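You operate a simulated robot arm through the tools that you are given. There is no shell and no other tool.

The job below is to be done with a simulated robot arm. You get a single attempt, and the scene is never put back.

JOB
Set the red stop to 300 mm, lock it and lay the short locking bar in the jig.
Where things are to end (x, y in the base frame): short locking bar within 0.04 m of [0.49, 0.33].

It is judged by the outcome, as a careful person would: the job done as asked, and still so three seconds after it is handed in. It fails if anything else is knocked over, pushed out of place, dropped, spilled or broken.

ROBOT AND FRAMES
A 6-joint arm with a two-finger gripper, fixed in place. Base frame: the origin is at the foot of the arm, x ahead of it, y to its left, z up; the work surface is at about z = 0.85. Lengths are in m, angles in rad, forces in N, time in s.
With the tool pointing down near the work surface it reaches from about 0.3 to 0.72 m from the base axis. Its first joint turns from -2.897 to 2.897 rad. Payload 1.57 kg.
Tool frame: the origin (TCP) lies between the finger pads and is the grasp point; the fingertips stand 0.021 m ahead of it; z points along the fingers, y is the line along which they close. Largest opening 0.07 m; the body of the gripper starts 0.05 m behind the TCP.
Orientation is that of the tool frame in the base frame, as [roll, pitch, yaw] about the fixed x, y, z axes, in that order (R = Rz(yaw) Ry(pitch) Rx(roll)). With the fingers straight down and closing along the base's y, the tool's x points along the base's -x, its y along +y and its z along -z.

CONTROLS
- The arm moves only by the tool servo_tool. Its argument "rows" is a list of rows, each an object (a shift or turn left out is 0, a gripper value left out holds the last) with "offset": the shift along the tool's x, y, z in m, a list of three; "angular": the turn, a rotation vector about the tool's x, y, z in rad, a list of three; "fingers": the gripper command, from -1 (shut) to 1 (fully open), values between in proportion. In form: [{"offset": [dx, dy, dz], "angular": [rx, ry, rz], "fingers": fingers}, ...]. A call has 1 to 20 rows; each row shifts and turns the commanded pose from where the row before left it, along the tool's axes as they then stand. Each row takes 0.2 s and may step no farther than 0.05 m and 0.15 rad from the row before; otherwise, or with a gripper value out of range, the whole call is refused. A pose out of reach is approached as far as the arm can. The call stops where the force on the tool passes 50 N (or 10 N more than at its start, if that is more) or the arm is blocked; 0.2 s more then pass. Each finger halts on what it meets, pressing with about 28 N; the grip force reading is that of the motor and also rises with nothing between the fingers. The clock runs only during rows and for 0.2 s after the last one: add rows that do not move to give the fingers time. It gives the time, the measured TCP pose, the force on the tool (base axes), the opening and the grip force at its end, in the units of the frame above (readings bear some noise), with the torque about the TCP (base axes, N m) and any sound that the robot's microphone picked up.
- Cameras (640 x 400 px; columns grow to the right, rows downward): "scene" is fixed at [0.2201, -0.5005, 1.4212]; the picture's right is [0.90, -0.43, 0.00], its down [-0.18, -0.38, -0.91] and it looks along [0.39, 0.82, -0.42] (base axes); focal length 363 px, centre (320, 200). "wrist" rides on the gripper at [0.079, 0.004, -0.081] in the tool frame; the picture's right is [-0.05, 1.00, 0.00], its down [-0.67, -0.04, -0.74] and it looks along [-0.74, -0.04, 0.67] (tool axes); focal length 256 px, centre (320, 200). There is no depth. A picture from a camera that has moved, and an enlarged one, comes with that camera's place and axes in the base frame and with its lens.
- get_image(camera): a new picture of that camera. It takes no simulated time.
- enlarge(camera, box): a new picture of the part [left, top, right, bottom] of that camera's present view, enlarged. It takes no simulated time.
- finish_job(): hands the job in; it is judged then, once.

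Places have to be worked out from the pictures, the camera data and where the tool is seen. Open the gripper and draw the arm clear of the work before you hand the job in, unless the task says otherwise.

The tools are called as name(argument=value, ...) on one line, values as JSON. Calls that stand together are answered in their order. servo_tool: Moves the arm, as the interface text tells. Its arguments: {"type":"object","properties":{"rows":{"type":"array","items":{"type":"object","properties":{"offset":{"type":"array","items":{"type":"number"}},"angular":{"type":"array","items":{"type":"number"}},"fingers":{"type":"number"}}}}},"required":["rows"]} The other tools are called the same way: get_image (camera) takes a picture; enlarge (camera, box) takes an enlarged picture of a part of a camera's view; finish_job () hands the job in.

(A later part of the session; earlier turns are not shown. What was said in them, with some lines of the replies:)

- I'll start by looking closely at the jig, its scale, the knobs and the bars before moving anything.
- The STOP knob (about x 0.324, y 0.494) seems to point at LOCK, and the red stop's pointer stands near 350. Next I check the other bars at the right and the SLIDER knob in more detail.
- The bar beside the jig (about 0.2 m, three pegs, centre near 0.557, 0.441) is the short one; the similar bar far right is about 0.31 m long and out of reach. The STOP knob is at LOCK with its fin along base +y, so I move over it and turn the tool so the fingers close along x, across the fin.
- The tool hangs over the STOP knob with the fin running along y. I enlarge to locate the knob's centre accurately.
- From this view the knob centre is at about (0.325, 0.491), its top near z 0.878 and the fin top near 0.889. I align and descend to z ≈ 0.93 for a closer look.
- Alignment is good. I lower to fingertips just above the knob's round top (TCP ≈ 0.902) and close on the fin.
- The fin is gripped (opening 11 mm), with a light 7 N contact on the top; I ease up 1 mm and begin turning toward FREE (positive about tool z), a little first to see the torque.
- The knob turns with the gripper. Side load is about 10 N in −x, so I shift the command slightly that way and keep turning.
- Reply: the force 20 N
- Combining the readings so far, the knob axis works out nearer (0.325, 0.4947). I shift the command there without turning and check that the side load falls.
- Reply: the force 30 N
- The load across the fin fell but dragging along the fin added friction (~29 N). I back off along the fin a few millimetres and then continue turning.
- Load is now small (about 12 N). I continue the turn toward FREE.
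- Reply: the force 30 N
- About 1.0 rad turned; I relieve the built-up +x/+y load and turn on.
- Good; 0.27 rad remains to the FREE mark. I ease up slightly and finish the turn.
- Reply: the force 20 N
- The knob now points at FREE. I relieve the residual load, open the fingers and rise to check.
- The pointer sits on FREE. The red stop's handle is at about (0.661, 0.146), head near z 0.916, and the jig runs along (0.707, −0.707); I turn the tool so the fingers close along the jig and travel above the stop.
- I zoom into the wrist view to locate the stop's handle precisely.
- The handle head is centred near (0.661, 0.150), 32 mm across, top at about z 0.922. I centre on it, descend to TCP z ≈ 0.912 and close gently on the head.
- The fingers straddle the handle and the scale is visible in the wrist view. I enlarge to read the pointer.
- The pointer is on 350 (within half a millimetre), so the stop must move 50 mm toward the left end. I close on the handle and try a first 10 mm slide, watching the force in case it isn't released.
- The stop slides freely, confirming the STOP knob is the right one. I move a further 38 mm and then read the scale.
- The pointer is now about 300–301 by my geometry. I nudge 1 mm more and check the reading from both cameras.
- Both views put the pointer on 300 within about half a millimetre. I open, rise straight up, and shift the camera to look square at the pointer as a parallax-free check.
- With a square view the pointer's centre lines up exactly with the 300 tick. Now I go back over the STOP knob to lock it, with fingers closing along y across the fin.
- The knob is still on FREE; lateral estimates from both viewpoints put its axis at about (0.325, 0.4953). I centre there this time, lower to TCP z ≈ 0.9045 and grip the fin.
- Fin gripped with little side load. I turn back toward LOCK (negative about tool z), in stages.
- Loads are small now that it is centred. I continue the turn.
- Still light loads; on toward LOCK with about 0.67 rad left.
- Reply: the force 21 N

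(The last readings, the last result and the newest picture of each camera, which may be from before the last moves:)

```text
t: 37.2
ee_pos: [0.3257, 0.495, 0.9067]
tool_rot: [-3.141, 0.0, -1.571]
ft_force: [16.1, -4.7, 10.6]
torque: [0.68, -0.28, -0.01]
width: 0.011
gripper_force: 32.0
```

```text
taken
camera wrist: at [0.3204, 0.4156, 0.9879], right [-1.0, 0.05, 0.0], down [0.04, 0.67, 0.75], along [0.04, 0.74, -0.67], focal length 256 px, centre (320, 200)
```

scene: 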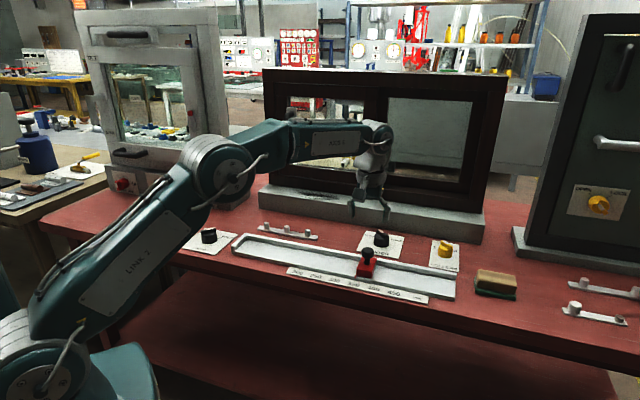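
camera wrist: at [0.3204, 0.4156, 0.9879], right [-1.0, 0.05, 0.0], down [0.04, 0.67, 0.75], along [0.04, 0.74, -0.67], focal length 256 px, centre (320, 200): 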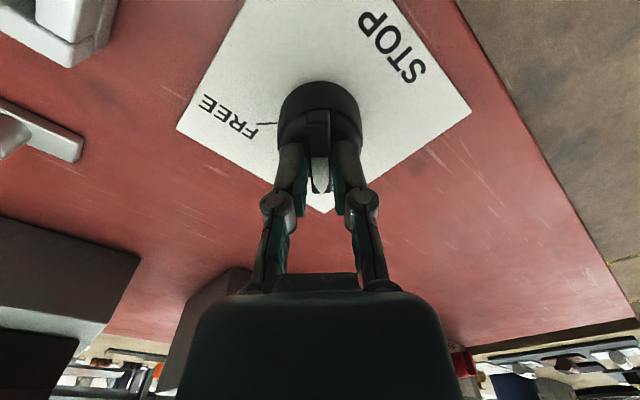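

The tool is back at its starting yaw, so the knob should be at LOCK. I relieve the side load, open, rise and check.

servo_tool(rows=[{"offset": [0, -0.0015, 0]}, {}, {"fingers": 1}, {"fingers": 1}, {"fingers": 1}, {"offset": [0, 0, -0.03]}, {"offset": [0, 0, -0.04]}, {"offset": [0, 0, -0.04]}, {}])

enlarge(camera="wrist", box=[220, 0, 420, 125])

enlarge(camera="scene", box=[310, 240, 390, 290])

enlarge(camera="scene", box=[180, 215, 260, 265])

```text
t: 39.2
ee_pos: [0.3254, 0.4951, 1.017]
tool_rot: [-3.141, 0.0, -1.572]
ft_force: [0.3, -0.3, -0.3]
torque: [0.01, 0.02, 0.03]
width: 0.0701
gripper_force: 0.0
```

```text
3.20 times, centred on (320, 62) of wrist
camera zoom: at [0.3212, 0.416, 1.0989], right [-1.0, 0.05, 0.0], down [0.04, 0.67, 0.74], along [0.04, 0.74, -0.67], focal length 819 px, centre (320, 640)
```

zoom: 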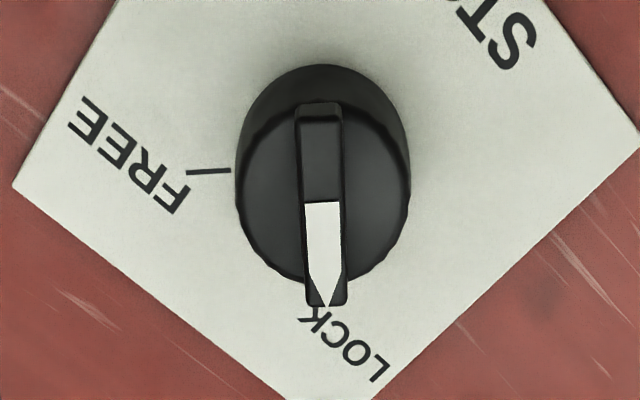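

```text
8.00 times, centred on (350, 265) of scene
camera zoom: at [0.2201, -0.5005, 1.4212], right [0.9, -0.43, 0.0], down [-0.18, -0.38, -0.91], along [0.39, 0.82, -0.42], focal length 2904 px, centre (80, -320)
```

zoom: 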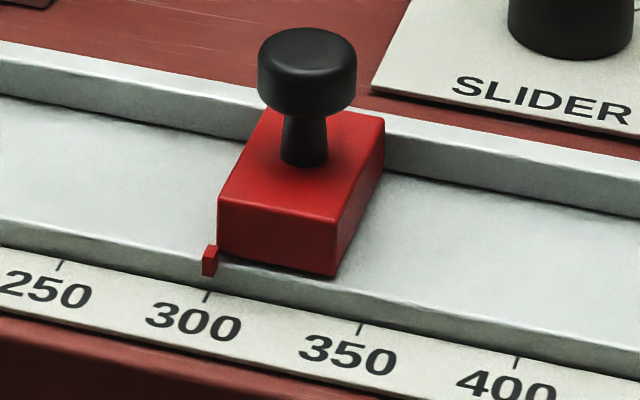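

```text
8.00 times, centred on (220, 240) of scene
camera zoom: at [0.2201, -0.5005, 1.4212], right [0.9, -0.43, 0.0], down [-0.18, -0.38, -0.91], along [0.39, 0.82, -0.42], focal length 2904 px, centre (1120, -120)
```

zoom: 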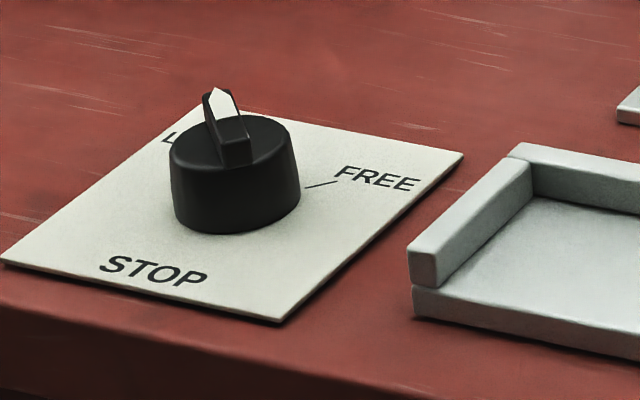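

The knob is back on LOCK (within a degree of its original position) and the stop still reads 300. Next I turn the tool so the fingers close across the bar (perpendicular to the jig) and move above the bar near (0.557, 0.441).

servo_tool(rows=[{"angular": [0, 0, -0.131]}, {"angular": [0, 0, -0.131]}, {"angular": [0, 0, -0.131]}, {"angular": [0, 0, -0.131]}, {"angular": [0, 0, -0.131]}, {"angular": [0, 0, -0.131]}, {"offset": [0.0337, -0.0209, 0]}, {"offset": [0.0337, -0.0209, 0]}, {"offset": [0.0337, -0.0209, 0]}, {"offset": [0.0337, -0.0209, 0]}, {"offset": [0.0337, -0.0209, 0]}, {"offset": [0.0337, -0.0209, 0]}, {}])

get_image(camera="wrist")

get_image(camera="scene")

```text
t: 42.0
ee_pos: [0.558, 0.441, 1.0153]
tool_rot: [3.138, 0.001, -0.782]
ft_force: [-0.3, -0.4, -0.7]
torque: [-0.01, -0.01, 0.02]
width: 0.0701
gripper_force: 0.2
```

```text
taken
camera wrist: at [0.6115, 0.3817, 1.098], right [-0.74, -0.67, 0.0], down [-0.45, 0.5, 0.75], along [-0.5, 0.55, -0.67], focal length 256 px, centre (320, 200)
```

wrist: 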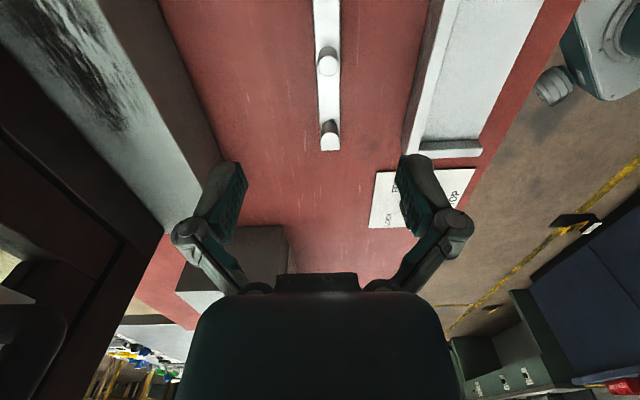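

```text
taken
```

scene: 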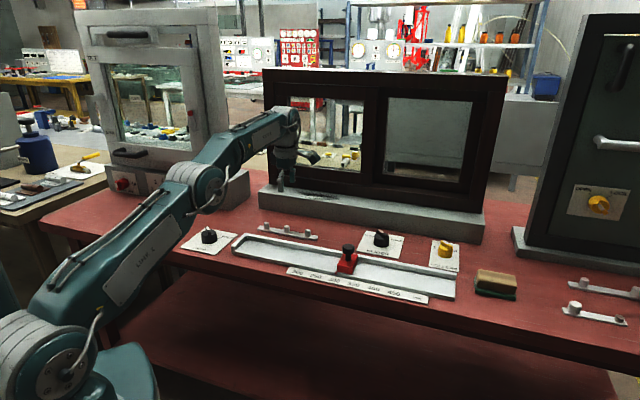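

The bar runs straight along the tool's x below the gripper. I enlarge to locate its axis, centre peg and end.

enlarge(camera="wrist", box=[210, 0, 450, 160])

enlarge(camera="scene", box=[245, 215, 335, 255])

```text
2.50 times, centred on (330, 80) of wrist
camera zoom: at [0.6115, 0.3817, 1.098], right [-0.74, -0.67, 0.0], down [-0.45, 0.5, 0.75], along [-0.5, 0.55, -0.67], focal length 640 px, centre (295, 500)
```

zoom: 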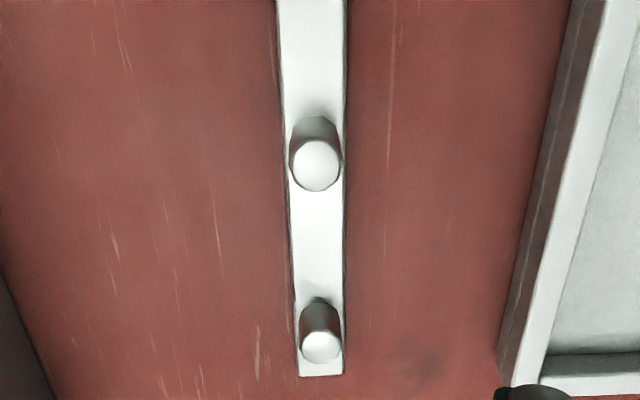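

```text
7.11 times, centred on (290, 235) of scene
camera zoom: at [0.2201, -0.5005, 1.4212], right [0.9, -0.43, 0.0], down [-0.18, -0.38, -0.91], along [0.39, 0.82, -0.42], focal length 2582 px, centre (533, -49)
```

zoom: 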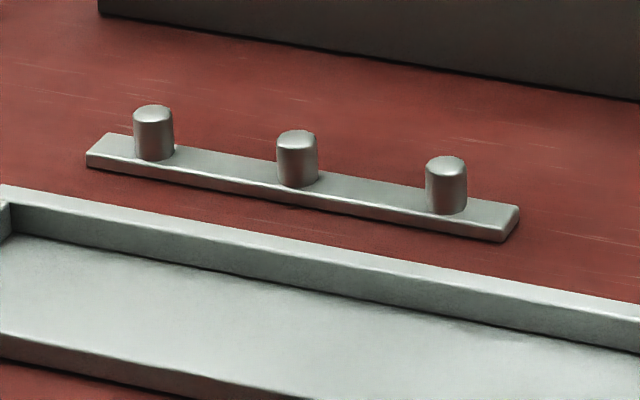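

The bar's axis lies about 7.6 mm to tool +y of the TCP and its centre peg about 3 mm to tool −x; bar is ~20 mm wide, ~6 mm thick. I align and lower to just above the bar's level.

servo_tool(rows=[{"offset": [-0.0025, 0.0077, 0.03]}, {"offset": [0, 0, 0.04]}, {"offset": [0, 0, 0.04]}, {"offset": [0, 0, 0.015]}, {}])

get_image(camera="wrist")

enlarge(camera="scene", box=[235, 190, 345, 260])

```text
t: 43.2
ee_pos: [0.5501, 0.4393, 0.8906]
tool_rot: [-3.142, -0.001, -0.785]
ft_force: [0.7, -0.4, 0.3]
torque: [-0.02, -0.02, -0.01]
width: 0.0699
gripper_force: 0.1
```

```text
taken
camera wrist: at [0.6025, 0.3789, 0.9729], right [-0.74, -0.67, 0.0], down [-0.45, 0.5, 0.75], along [-0.5, 0.55, -0.67], focal length 256 px, centre (320, 200)
```

wrist: 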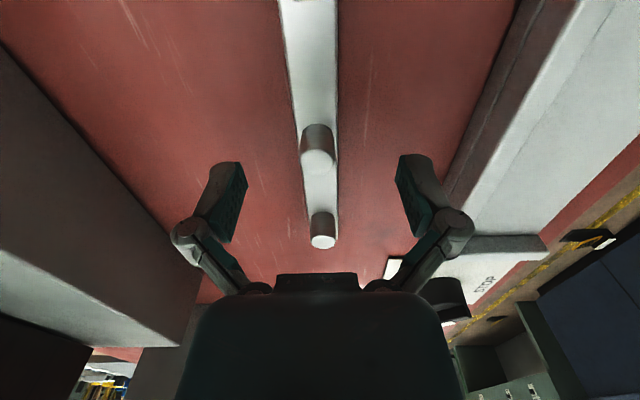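

```text
5.71 times, centred on (290, 225) of scene
camera zoom: at [0.2201, -0.5005, 1.4212], right [0.9, -0.43, 0.0], down [-0.18, -0.38, -0.91], along [0.39, 0.82, -0.42], focal length 2075 px, centre (491, 57)
```

zoom: 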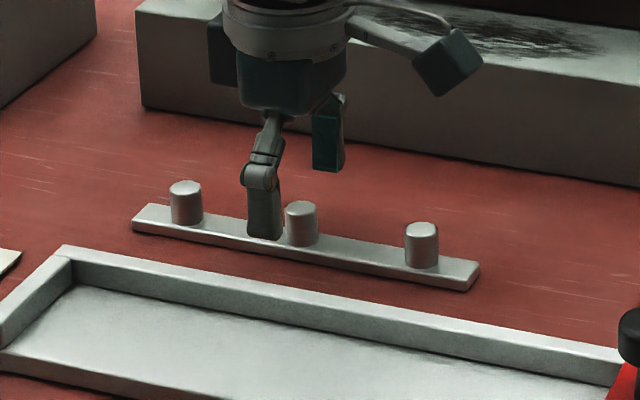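

The fingers straddle the bar symmetrically and are nearly centred on the middle peg. I lower to just above the table (TCP ≈ 0.873) and check for contact before closing.

servo_tool(rows=[{"offset": [0.0015, 0, 0.01]}, {"offset": [0, 0, 0.0045]}, {"offset": [0, 0, 0.003]}, {}])

enlarge(camera="scene", box=[235, 190, 345, 260])

```text
t: 44.2
ee_pos: [0.5524, 0.4366, 0.8727]
tool_rot: [3.141, 0.001, -0.784]
ft_force: [-0.8, 0.0, 0.3]
torque: [-0.01, -0.02, -0.01]
width: 0.07
gripper_force: 0.0
```

```text
5.71 times, centred on (290, 225) of scene
camera zoom: at [0.2201, -0.5005, 1.4212], right [0.9, -0.43, 0.0], down [-0.18, -0.38, -0.91], along [0.39, 0.82, -0.42], focal length 2075 px, centre (491, 57)
```

zoom: 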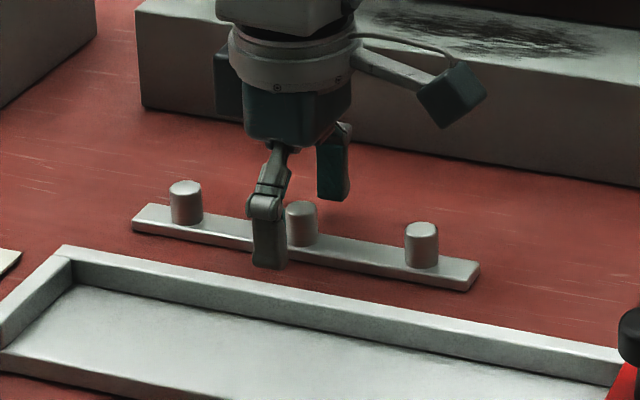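

No contact with the table yet and the fingertips are beside the bar. I close on the bar's edges.

servo_tool(rows=[{"fingers": 0.2}, {"fingers": -0.2}, {"fingers": -0.6}, {"fingers": -0.8}, {"fingers": -0.8}, {}])

get_image(camera="wrist")

enlarge(camera="scene", box=[235, 190, 345, 260])

```text
t: 45.6
ee_pos: [0.5516, 0.4371, 0.8745]
tool_rot: [3.142, -0.001, -0.787]
ft_force: [-0.2, 0.0, 4.2]
torque: [-0.01, -0.01, 0.0]
width: 0.0214
gripper_force: 27.9
```

```text
taken
camera wrist: at [0.6042, 0.3777, 0.9555], right [-0.74, -0.67, 0.0], down [-0.45, 0.5, 0.75], along [-0.5, 0.55, -0.67], focal length 256 px, centre (320, 200)
```

wrist: 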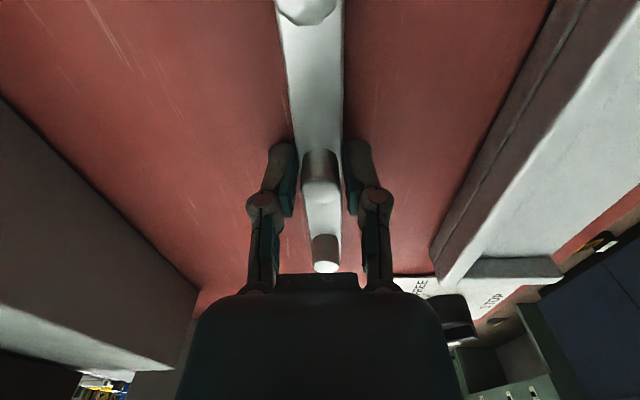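

```text
5.71 times, centred on (290, 225) of scene
camera zoom: at [0.2201, -0.5005, 1.4212], right [0.9, -0.43, 0.0], down [-0.18, -0.38, -0.91], along [0.39, 0.82, -0.42], focal length 2075 px, centre (491, 57)
```

zoom: 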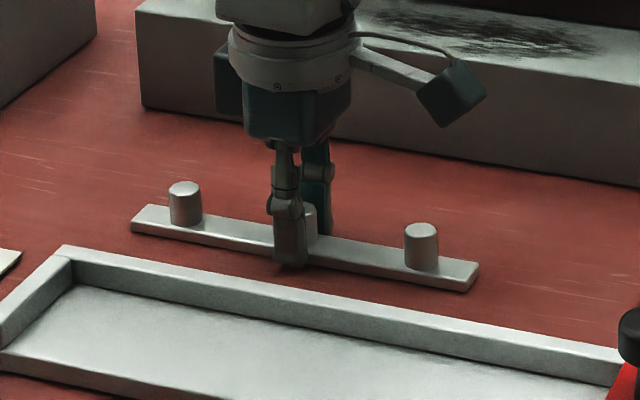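

The grip reads 21 mm, i.e. the bar's width. I lift slowly and check it comes up level.

servo_tool(rows=[{"fingers": -1}, {"offset": [0, 0, -0.01]}, {"offset": [0, 0, -0.015]}, {"offset": [0, 0, -0.02]}, {"offset": [0, 0, -0.02]}, {}])

get_image(camera="wrist")

enlarge(camera="scene", box=[225, 180, 345, 260])

```text
t: 47.0
ee_pos: [0.5516, 0.4355, 0.9387]
tool_rot: [3.139, 0.0, -0.784]
ft_force: [0.2, 0.7, -0.2]
torque: [0.04, 0.0, -0.01]
width: 0.0215
gripper_force: 28.2
```

```text
taken
camera wrist: at [0.6045, 0.3768, 1.0202], right [-0.74, -0.67, 0.0], down [-0.45, 0.5, 0.75], along [-0.5, 0.55, -0.67], focal length 256 px, centre (320, 200)
```

wrist: 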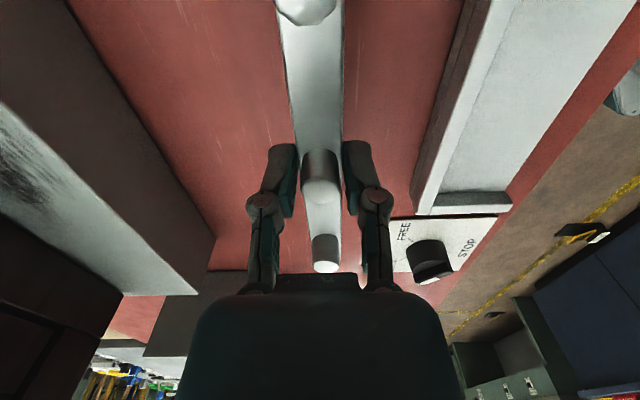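

```text
5.00 times, centred on (285, 220) of scene
camera zoom: at [0.2201, -0.5005, 1.4212], right [0.9, -0.43, 0.0], down [-0.18, -0.38, -0.91], along [0.39, 0.82, -0.42], focal length 1815 px, centre (495, 100)
```

zoom: 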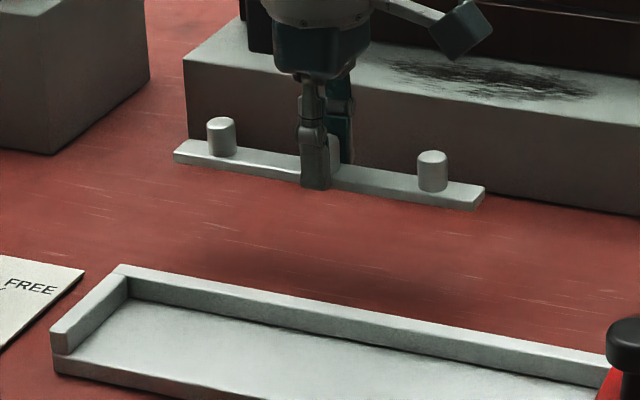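

The bar is held level at its middle. Target centre is (0.49, 0.33); I carry it over the rail at this height to just about there (slightly toward the open front for finger clearance from the back rail), then look.

servo_tool(rows=[{"offset": [0.0078, 0.03, 0]}, {"offset": [0.0078, 0.03, 0]}, {"offset": [0.0078, 0.03, 0]}, {"offset": [0.0077, 0.031, 0]}, {}, {}])

get_image(camera="wrist")

enlarge(camera="scene", box=[220, 190, 380, 290])

```text
t: 48.4
ee_pos: [0.4871, 0.3292, 0.9381]
tool_rot: [3.141, -0.001, -0.783]
ft_force: [0.5, -0.4, -1.1]
torque: [-0.01, 0.0, -0.01]
width: 0.0215
gripper_force: 28.1
```

```text
taken
camera wrist: at [0.5408, 0.2697, 1.0201], right [-0.74, -0.67, 0.0], down [-0.45, 0.5, 0.75], along [-0.5, 0.55, -0.67], focal length 256 px, centre (320, 200)
```

wrist: 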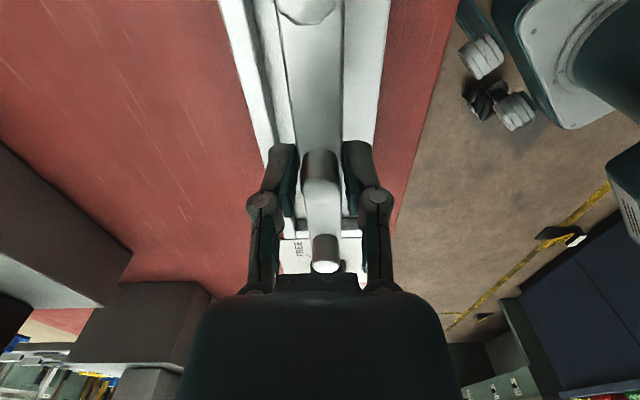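

```text
4.00 times, centred on (300, 240) of scene
camera zoom: at [0.2201, -0.5005, 1.4212], right [0.9, -0.43, 0.0], down [-0.18, -0.38, -0.91], along [0.39, 0.82, -0.42], focal length 1452 px, centre (400, 40)
```

zoom: 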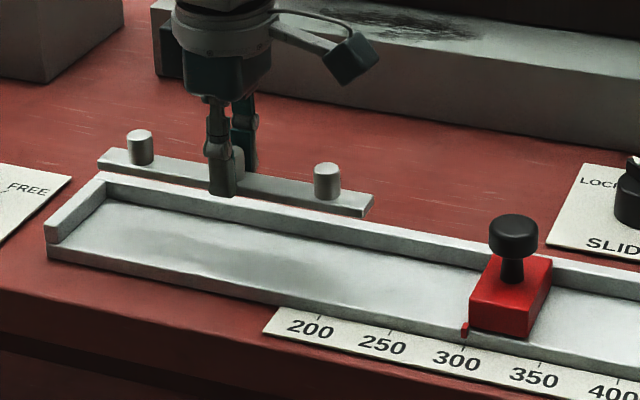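

The bar is centred over the jig channel (TCP at 0.487, 0.329). I lower it to a few millimetres above the jig floor.

servo_tool(rows=[{"offset": [0, 0, 0.02]}, {"offset": [0, 0, 0.015]}, {"offset": [0, 0, 0.008]}, {}])

get_image(camera="wrist")

enlarge(camera="scene", box=[220, 210, 340, 285])

```text
t: 49.4
ee_pos: [0.4881, 0.3271, 0.895]
tool_rot: [-3.142, 0.0, -0.784]
ft_force: [-1.0, -0.4, -0.5]
torque: [0.02, 0.0, -0.01]
width: 0.0214
gripper_force: 28.0
```

```text
taken
camera wrist: at [0.541, 0.2695, 0.9772], right [-0.74, -0.67, 0.0], down [-0.45, 0.5, 0.75], along [-0.5, 0.55, -0.67], focal length 256 px, centre (320, 200)
```

wrist: 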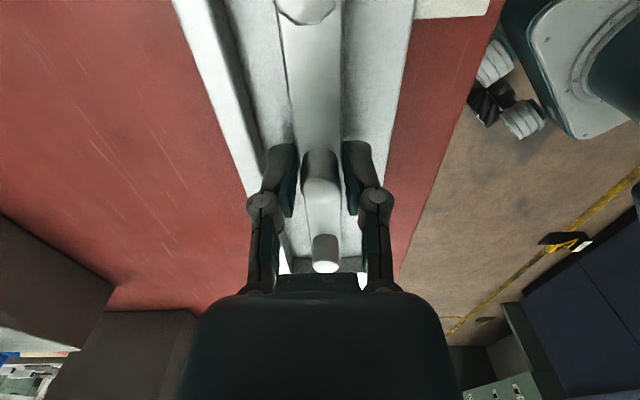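

```text
5.33 times, centred on (280, 248) of scene
camera zoom: at [0.2201, -0.5005, 1.4212], right [0.9, -0.43, 0.0], down [-0.18, -0.38, -0.91], along [0.39, 0.82, -0.42], focal length 1936 px, centre (533, -53)
```

zoom: 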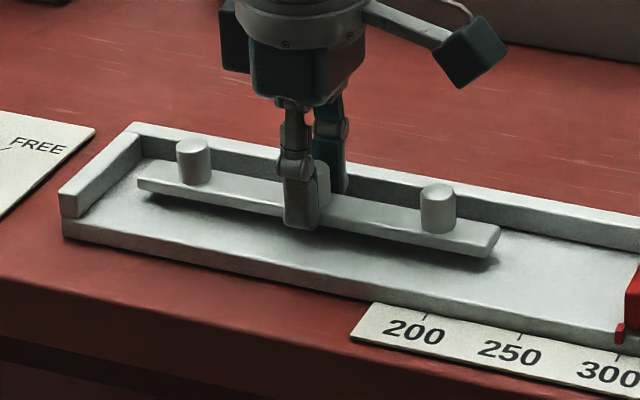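

Clear of the rail and end wall. I lower in 2 mm steps, watching for the upward force of touching the floor.

servo_tool(rows=[{"offset": [0, 0, 0.002]}, {"offset": [0, 0, 0.002]}, {}])

```text
t: 50.2
ee_pos: [0.488, 0.328, 0.8904]
tool_rot: [-3.141, -0.001, -0.784]
ft_force: [-0.2, 0.7, -0.5]
torque: [0.0, 0.01, 0.01]
width: 0.0215
gripper_force: 27.9
```

servo_tool(rows=[{"offset": [0, 0, 0.0015]}, {"offset": [0, 0, 0.0015]}, {}])

enlarge(camera="scene", box=[220, 210, 340, 285])

```text
t: 51.0
ee_pos: [0.4891, 0.3298, 0.8876]
tool_rot: [-3.142, 0.0, -0.786]
ft_force: [0.6, 0.1, -1.0]
torque: [0.0, -0.03, 0.0]
width: 0.0215
gripper_force: 28.0
```

```text
5.33 times, centred on (280, 248) of scene
camera zoom: at [0.2201, -0.5005, 1.4212], right [0.9, -0.43, 0.0], down [-0.18, -0.38, -0.91], along [0.39, 0.82, -0.42], focal length 1936 px, centre (533, -53)
```

zoom: 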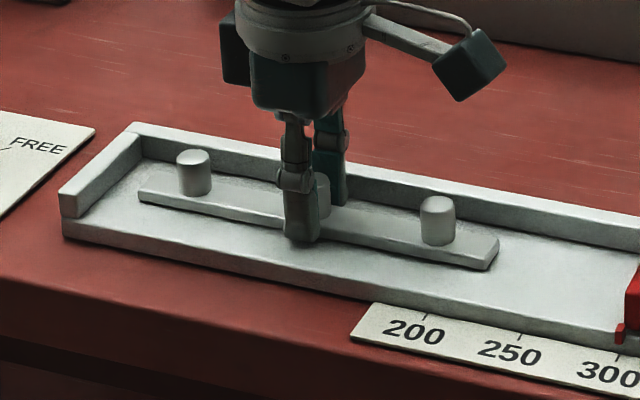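

Still no contact but the shadow gap is nearly closed. I go on in 1 mm steps.

servo_tool(rows=[{"offset": [0, 0, 0.001]}, {"offset": [0, 0, 0.001]}, {}])

```text
t: 51.8
ee_pos: [0.4879, 0.3296, 0.8875]
tool_rot: [-3.141, 0.0, -0.784]
ft_force: [-3.2, -1.0, 15.8]
torque: [0.18, 0.33, -0.01]
width: 0.0216
gripper_force: 28.1
```

Touchdown (15.8 N). Before opening I check how much room the finger next to the back rail has.

enlarge(camera="wrist", box=[220, 90, 420, 215])

enlarge(camera="scene", box=[260, 220, 300, 260])

```text
3.20 times, centred on (320, 152) of wrist
camera zoom: at [0.5408, 0.2695, 0.9695], right [-0.74, -0.67, 0.0], down [-0.45, 0.49, 0.75], along [-0.5, 0.55, -0.67], focal length 819 px, centre (320, 352)
```

zoom: 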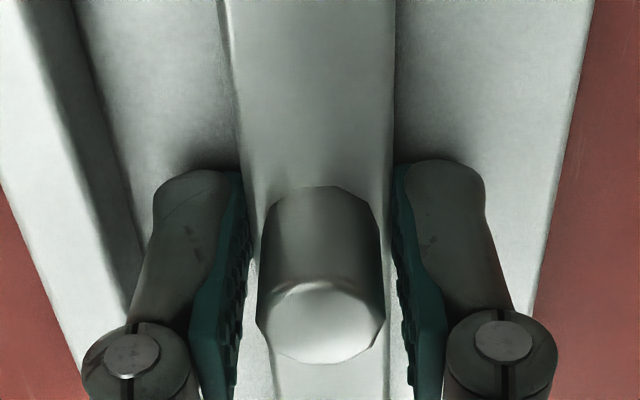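

```text
10.00 times, centred on (280, 240) of scene
camera zoom: at [0.2201, -0.5005, 1.4212], right [0.9, -0.43, 0.0], down [-0.18, -0.38, -0.91], along [0.39, 0.82, -0.42], focal length 3631 px, centre (720, -200)
```

zoom: 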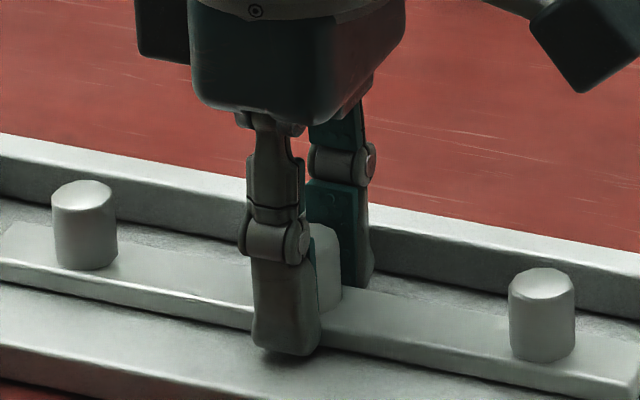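

There's roughly 4–5 mm between the rear finger and the rail. I ease off the pressing force, open only ~2.5 mm per side, and rise straight up.

servo_tool(rows=[{"offset": [0, 0, -0.001]}, {}, {"fingers": -0.3}, {"fingers": -0.24}, {"fingers": -0.24}, {}])

enlarge(camera="wrist", box=[220, 90, 420, 215])

```text
t: 53.2
ee_pos: [0.4882, 0.3284, 0.8857]
tool_rot: [3.141, 0.001, -0.783]
ft_force: [-0.1, -0.3, 0.6]
torque: [0.01, 0.01, -0.02]
width: 0.0264
gripper_force: 0.1
```

```text
3.20 times, centred on (320, 152) of wrist
camera zoom: at [0.5408, 0.2696, 0.9691], right [-0.74, -0.67, 0.0], down [-0.45, 0.5, 0.75], along [-0.5, 0.55, -0.67], focal length 819 px, centre (320, 352)
```

zoom: 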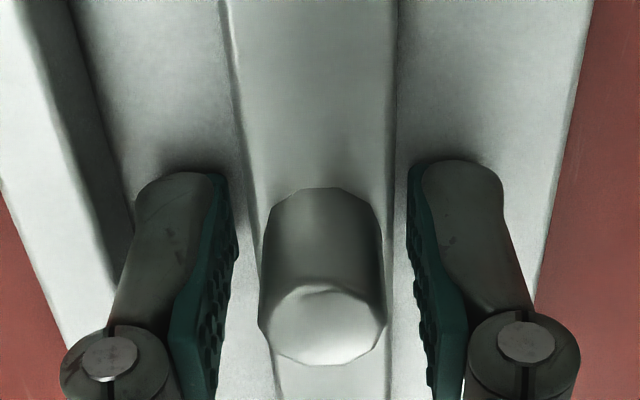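

The bar is released, resting on the jig floor, with both fingers clear and no force. I rise straight up.

servo_tool(rows=[{"offset": [0, 0, -0.01]}, {"offset": [0, 0, -0.02]}, {"offset": [0, 0, -0.03]}, {"offset": [0, 0, -0.04]}, {"offset": [0, 0, -0.04], "fingers": 1}, {}])

get_image(camera="wrist")

get_image(camera="scene")

enlarge(camera="scene", box=[220, 210, 400, 310])

```text
t: 54.6
ee_pos: [0.4876, 0.3282, 1.0265]
tool_rot: [-3.141, 0.0, -0.786]
ft_force: [-0.2, -0.1, 0.2]
torque: [-0.01, 0.0, 0.05]
width: 0.07
gripper_force: 0.0
```

```text
taken
camera wrist: at [0.5413, 0.2696, 1.1096], right [-0.74, -0.67, 0.0], down [-0.45, 0.5, 0.75], along [-0.5, 0.55, -0.67], focal length 256 px, centre (320, 200)
```

wrist: 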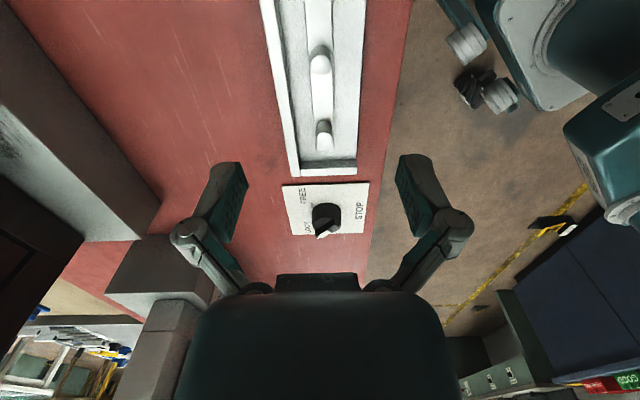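

```text
taken
```

scene: 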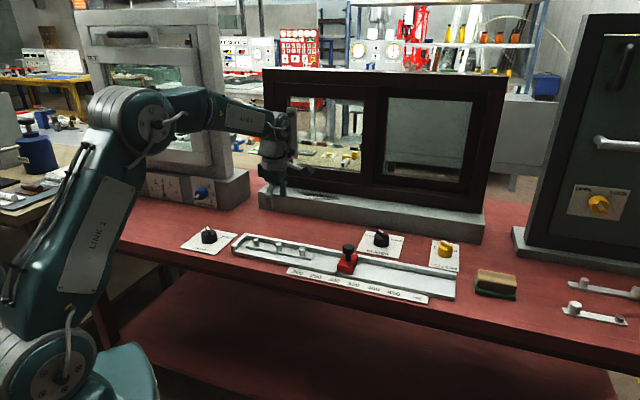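

```text
3.56 times, centred on (310, 260) of scene
camera zoom: at [0.2201, -0.5005, 1.4212], right [0.9, -0.43, 0.0], down [-0.18, -0.38, -0.91], along [0.39, 0.82, -0.42], focal length 1291 px, centre (356, -13)
```

zoom: 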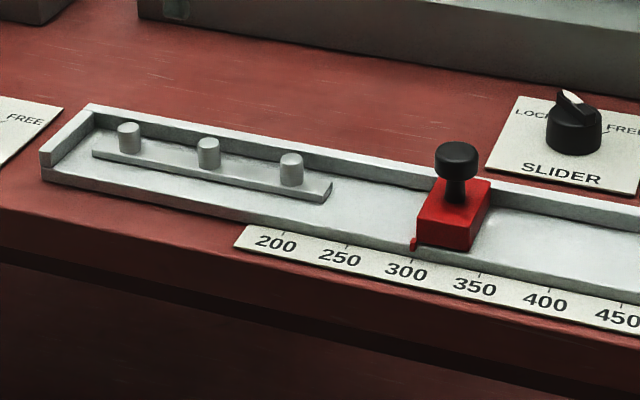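

The bar lies in the jig at about (0.488, 0.329), the pointer reads 300 and STOP points at LOCK. I draw the arm up and back clear of the work, then do a last check.

servo_tool(rows=[{"offset": [0, 0, -0.04]}, {"offset": [0, 0, -0.04]}, {"offset": [0, 0, -0.04]}, {"offset": [0, 0.04, 0]}, {"offset": [0, 0.04, 0]}, {"offset": [0, 0.04, 0]}, {}, {}])

enlarge(camera="scene", box=[170, 200, 490, 310])

enlarge(camera="scene", box=[180, 215, 260, 265])

enlarge(camera="scene", box=[310, 250, 370, 290])

get_image(camera="scene")

```text
t: 56.4
ee_pos: [0.4043, 0.2432, 1.148]
tool_rot: [-3.141, -0.001, -0.783]
ft_force: [-0.6, 0.3, -0.1]
torque: [0.0, 0.01, 0.0]
width: 0.0697
gripper_force: 0.1
```

```text
2.00 times, centred on (330, 255) of scene
camera zoom: at [0.2201, -0.5005, 1.4212], right [0.9, -0.43, 0.0], down [-0.18, -0.38, -0.91], along [0.39, 0.82, -0.42], focal length 726 px, centre (300, 90)
```

zoom: 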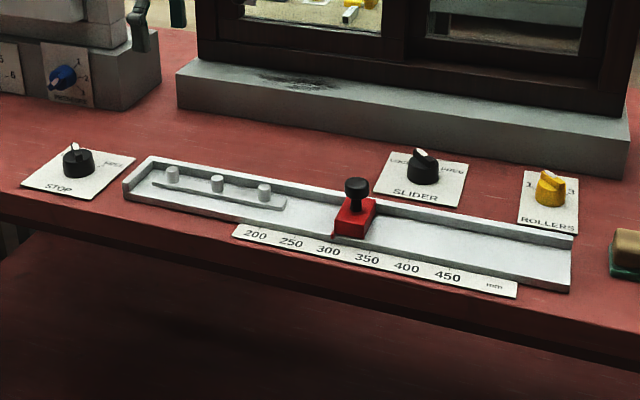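

```text
8.00 times, centred on (220, 240) of scene
camera zoom: at [0.2201, -0.5005, 1.4212], right [0.9, -0.43, 0.0], down [-0.18, -0.38, -0.91], along [0.39, 0.82, -0.42], focal length 2904 px, centre (1120, -120)
```

zoom: 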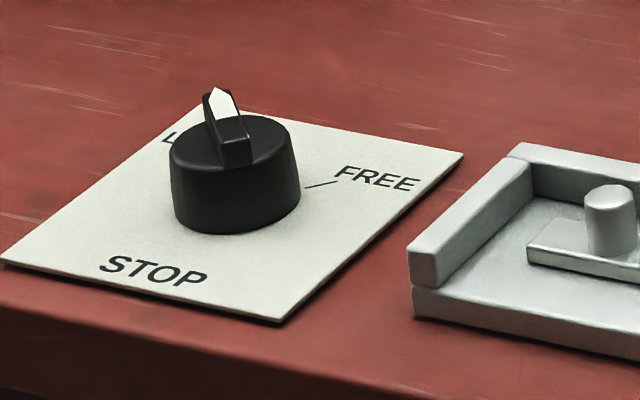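

```text
10.00 times, centred on (340, 270) of scene
camera zoom: at [0.2201, -0.5005, 1.4212], right [0.9, -0.43, 0.0], down [-0.18, -0.38, -0.91], along [0.39, 0.82, -0.42], focal length 3631 px, centre (120, -500)
```

zoom: 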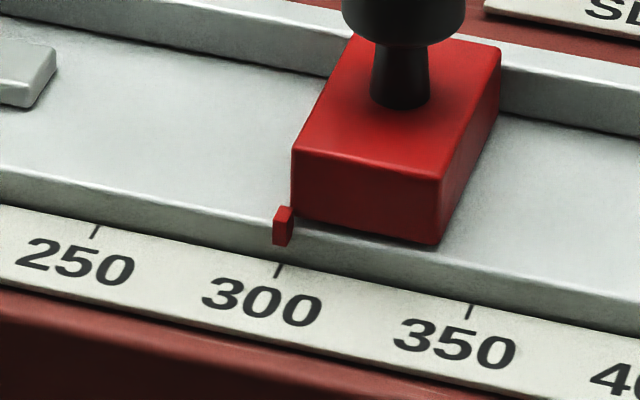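

```text
taken
```

scene: 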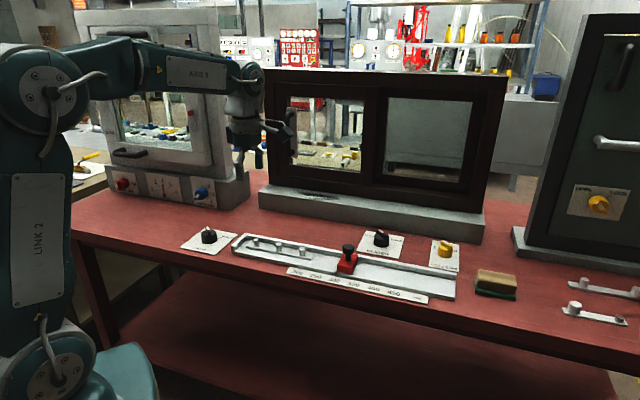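

The stop reads 300, the STOP knob points at LOCK, and the short bar lies flat in the jig at about (0.488, 0.329). The other objects look unmoved, the gripper is open and the arm is clear, so I hand the job in.

finish_job()

```text
The job is handed in.
```

The job is handed in. The red stop is at 300 mm, the STOP knob is back on LOCK, and the short locking bar is lying flat in the jig.

- **Red stop:** I turned STOP to FREE and slid the stop from 350 mm. Viewed square-on, its pointer lined up with the 300 mark.
- **Lock:** I turned STOP back to LOCK, within about a degree of where it started. I did not push on the stop afterwards to test that it holds, but it still read 300 in the last picture.
- **Short locking bar:** its centre is at about (0.488, 0.329), roughly 2 mm from the target. I took the roughly 200 mm, three-peg bar beside the jig as the short one. The similar bar at the far right is about 310 mm long and was out of reach.

Nothing else looked moved in the final pictures. The gripper is open and the arm is clear of the work.
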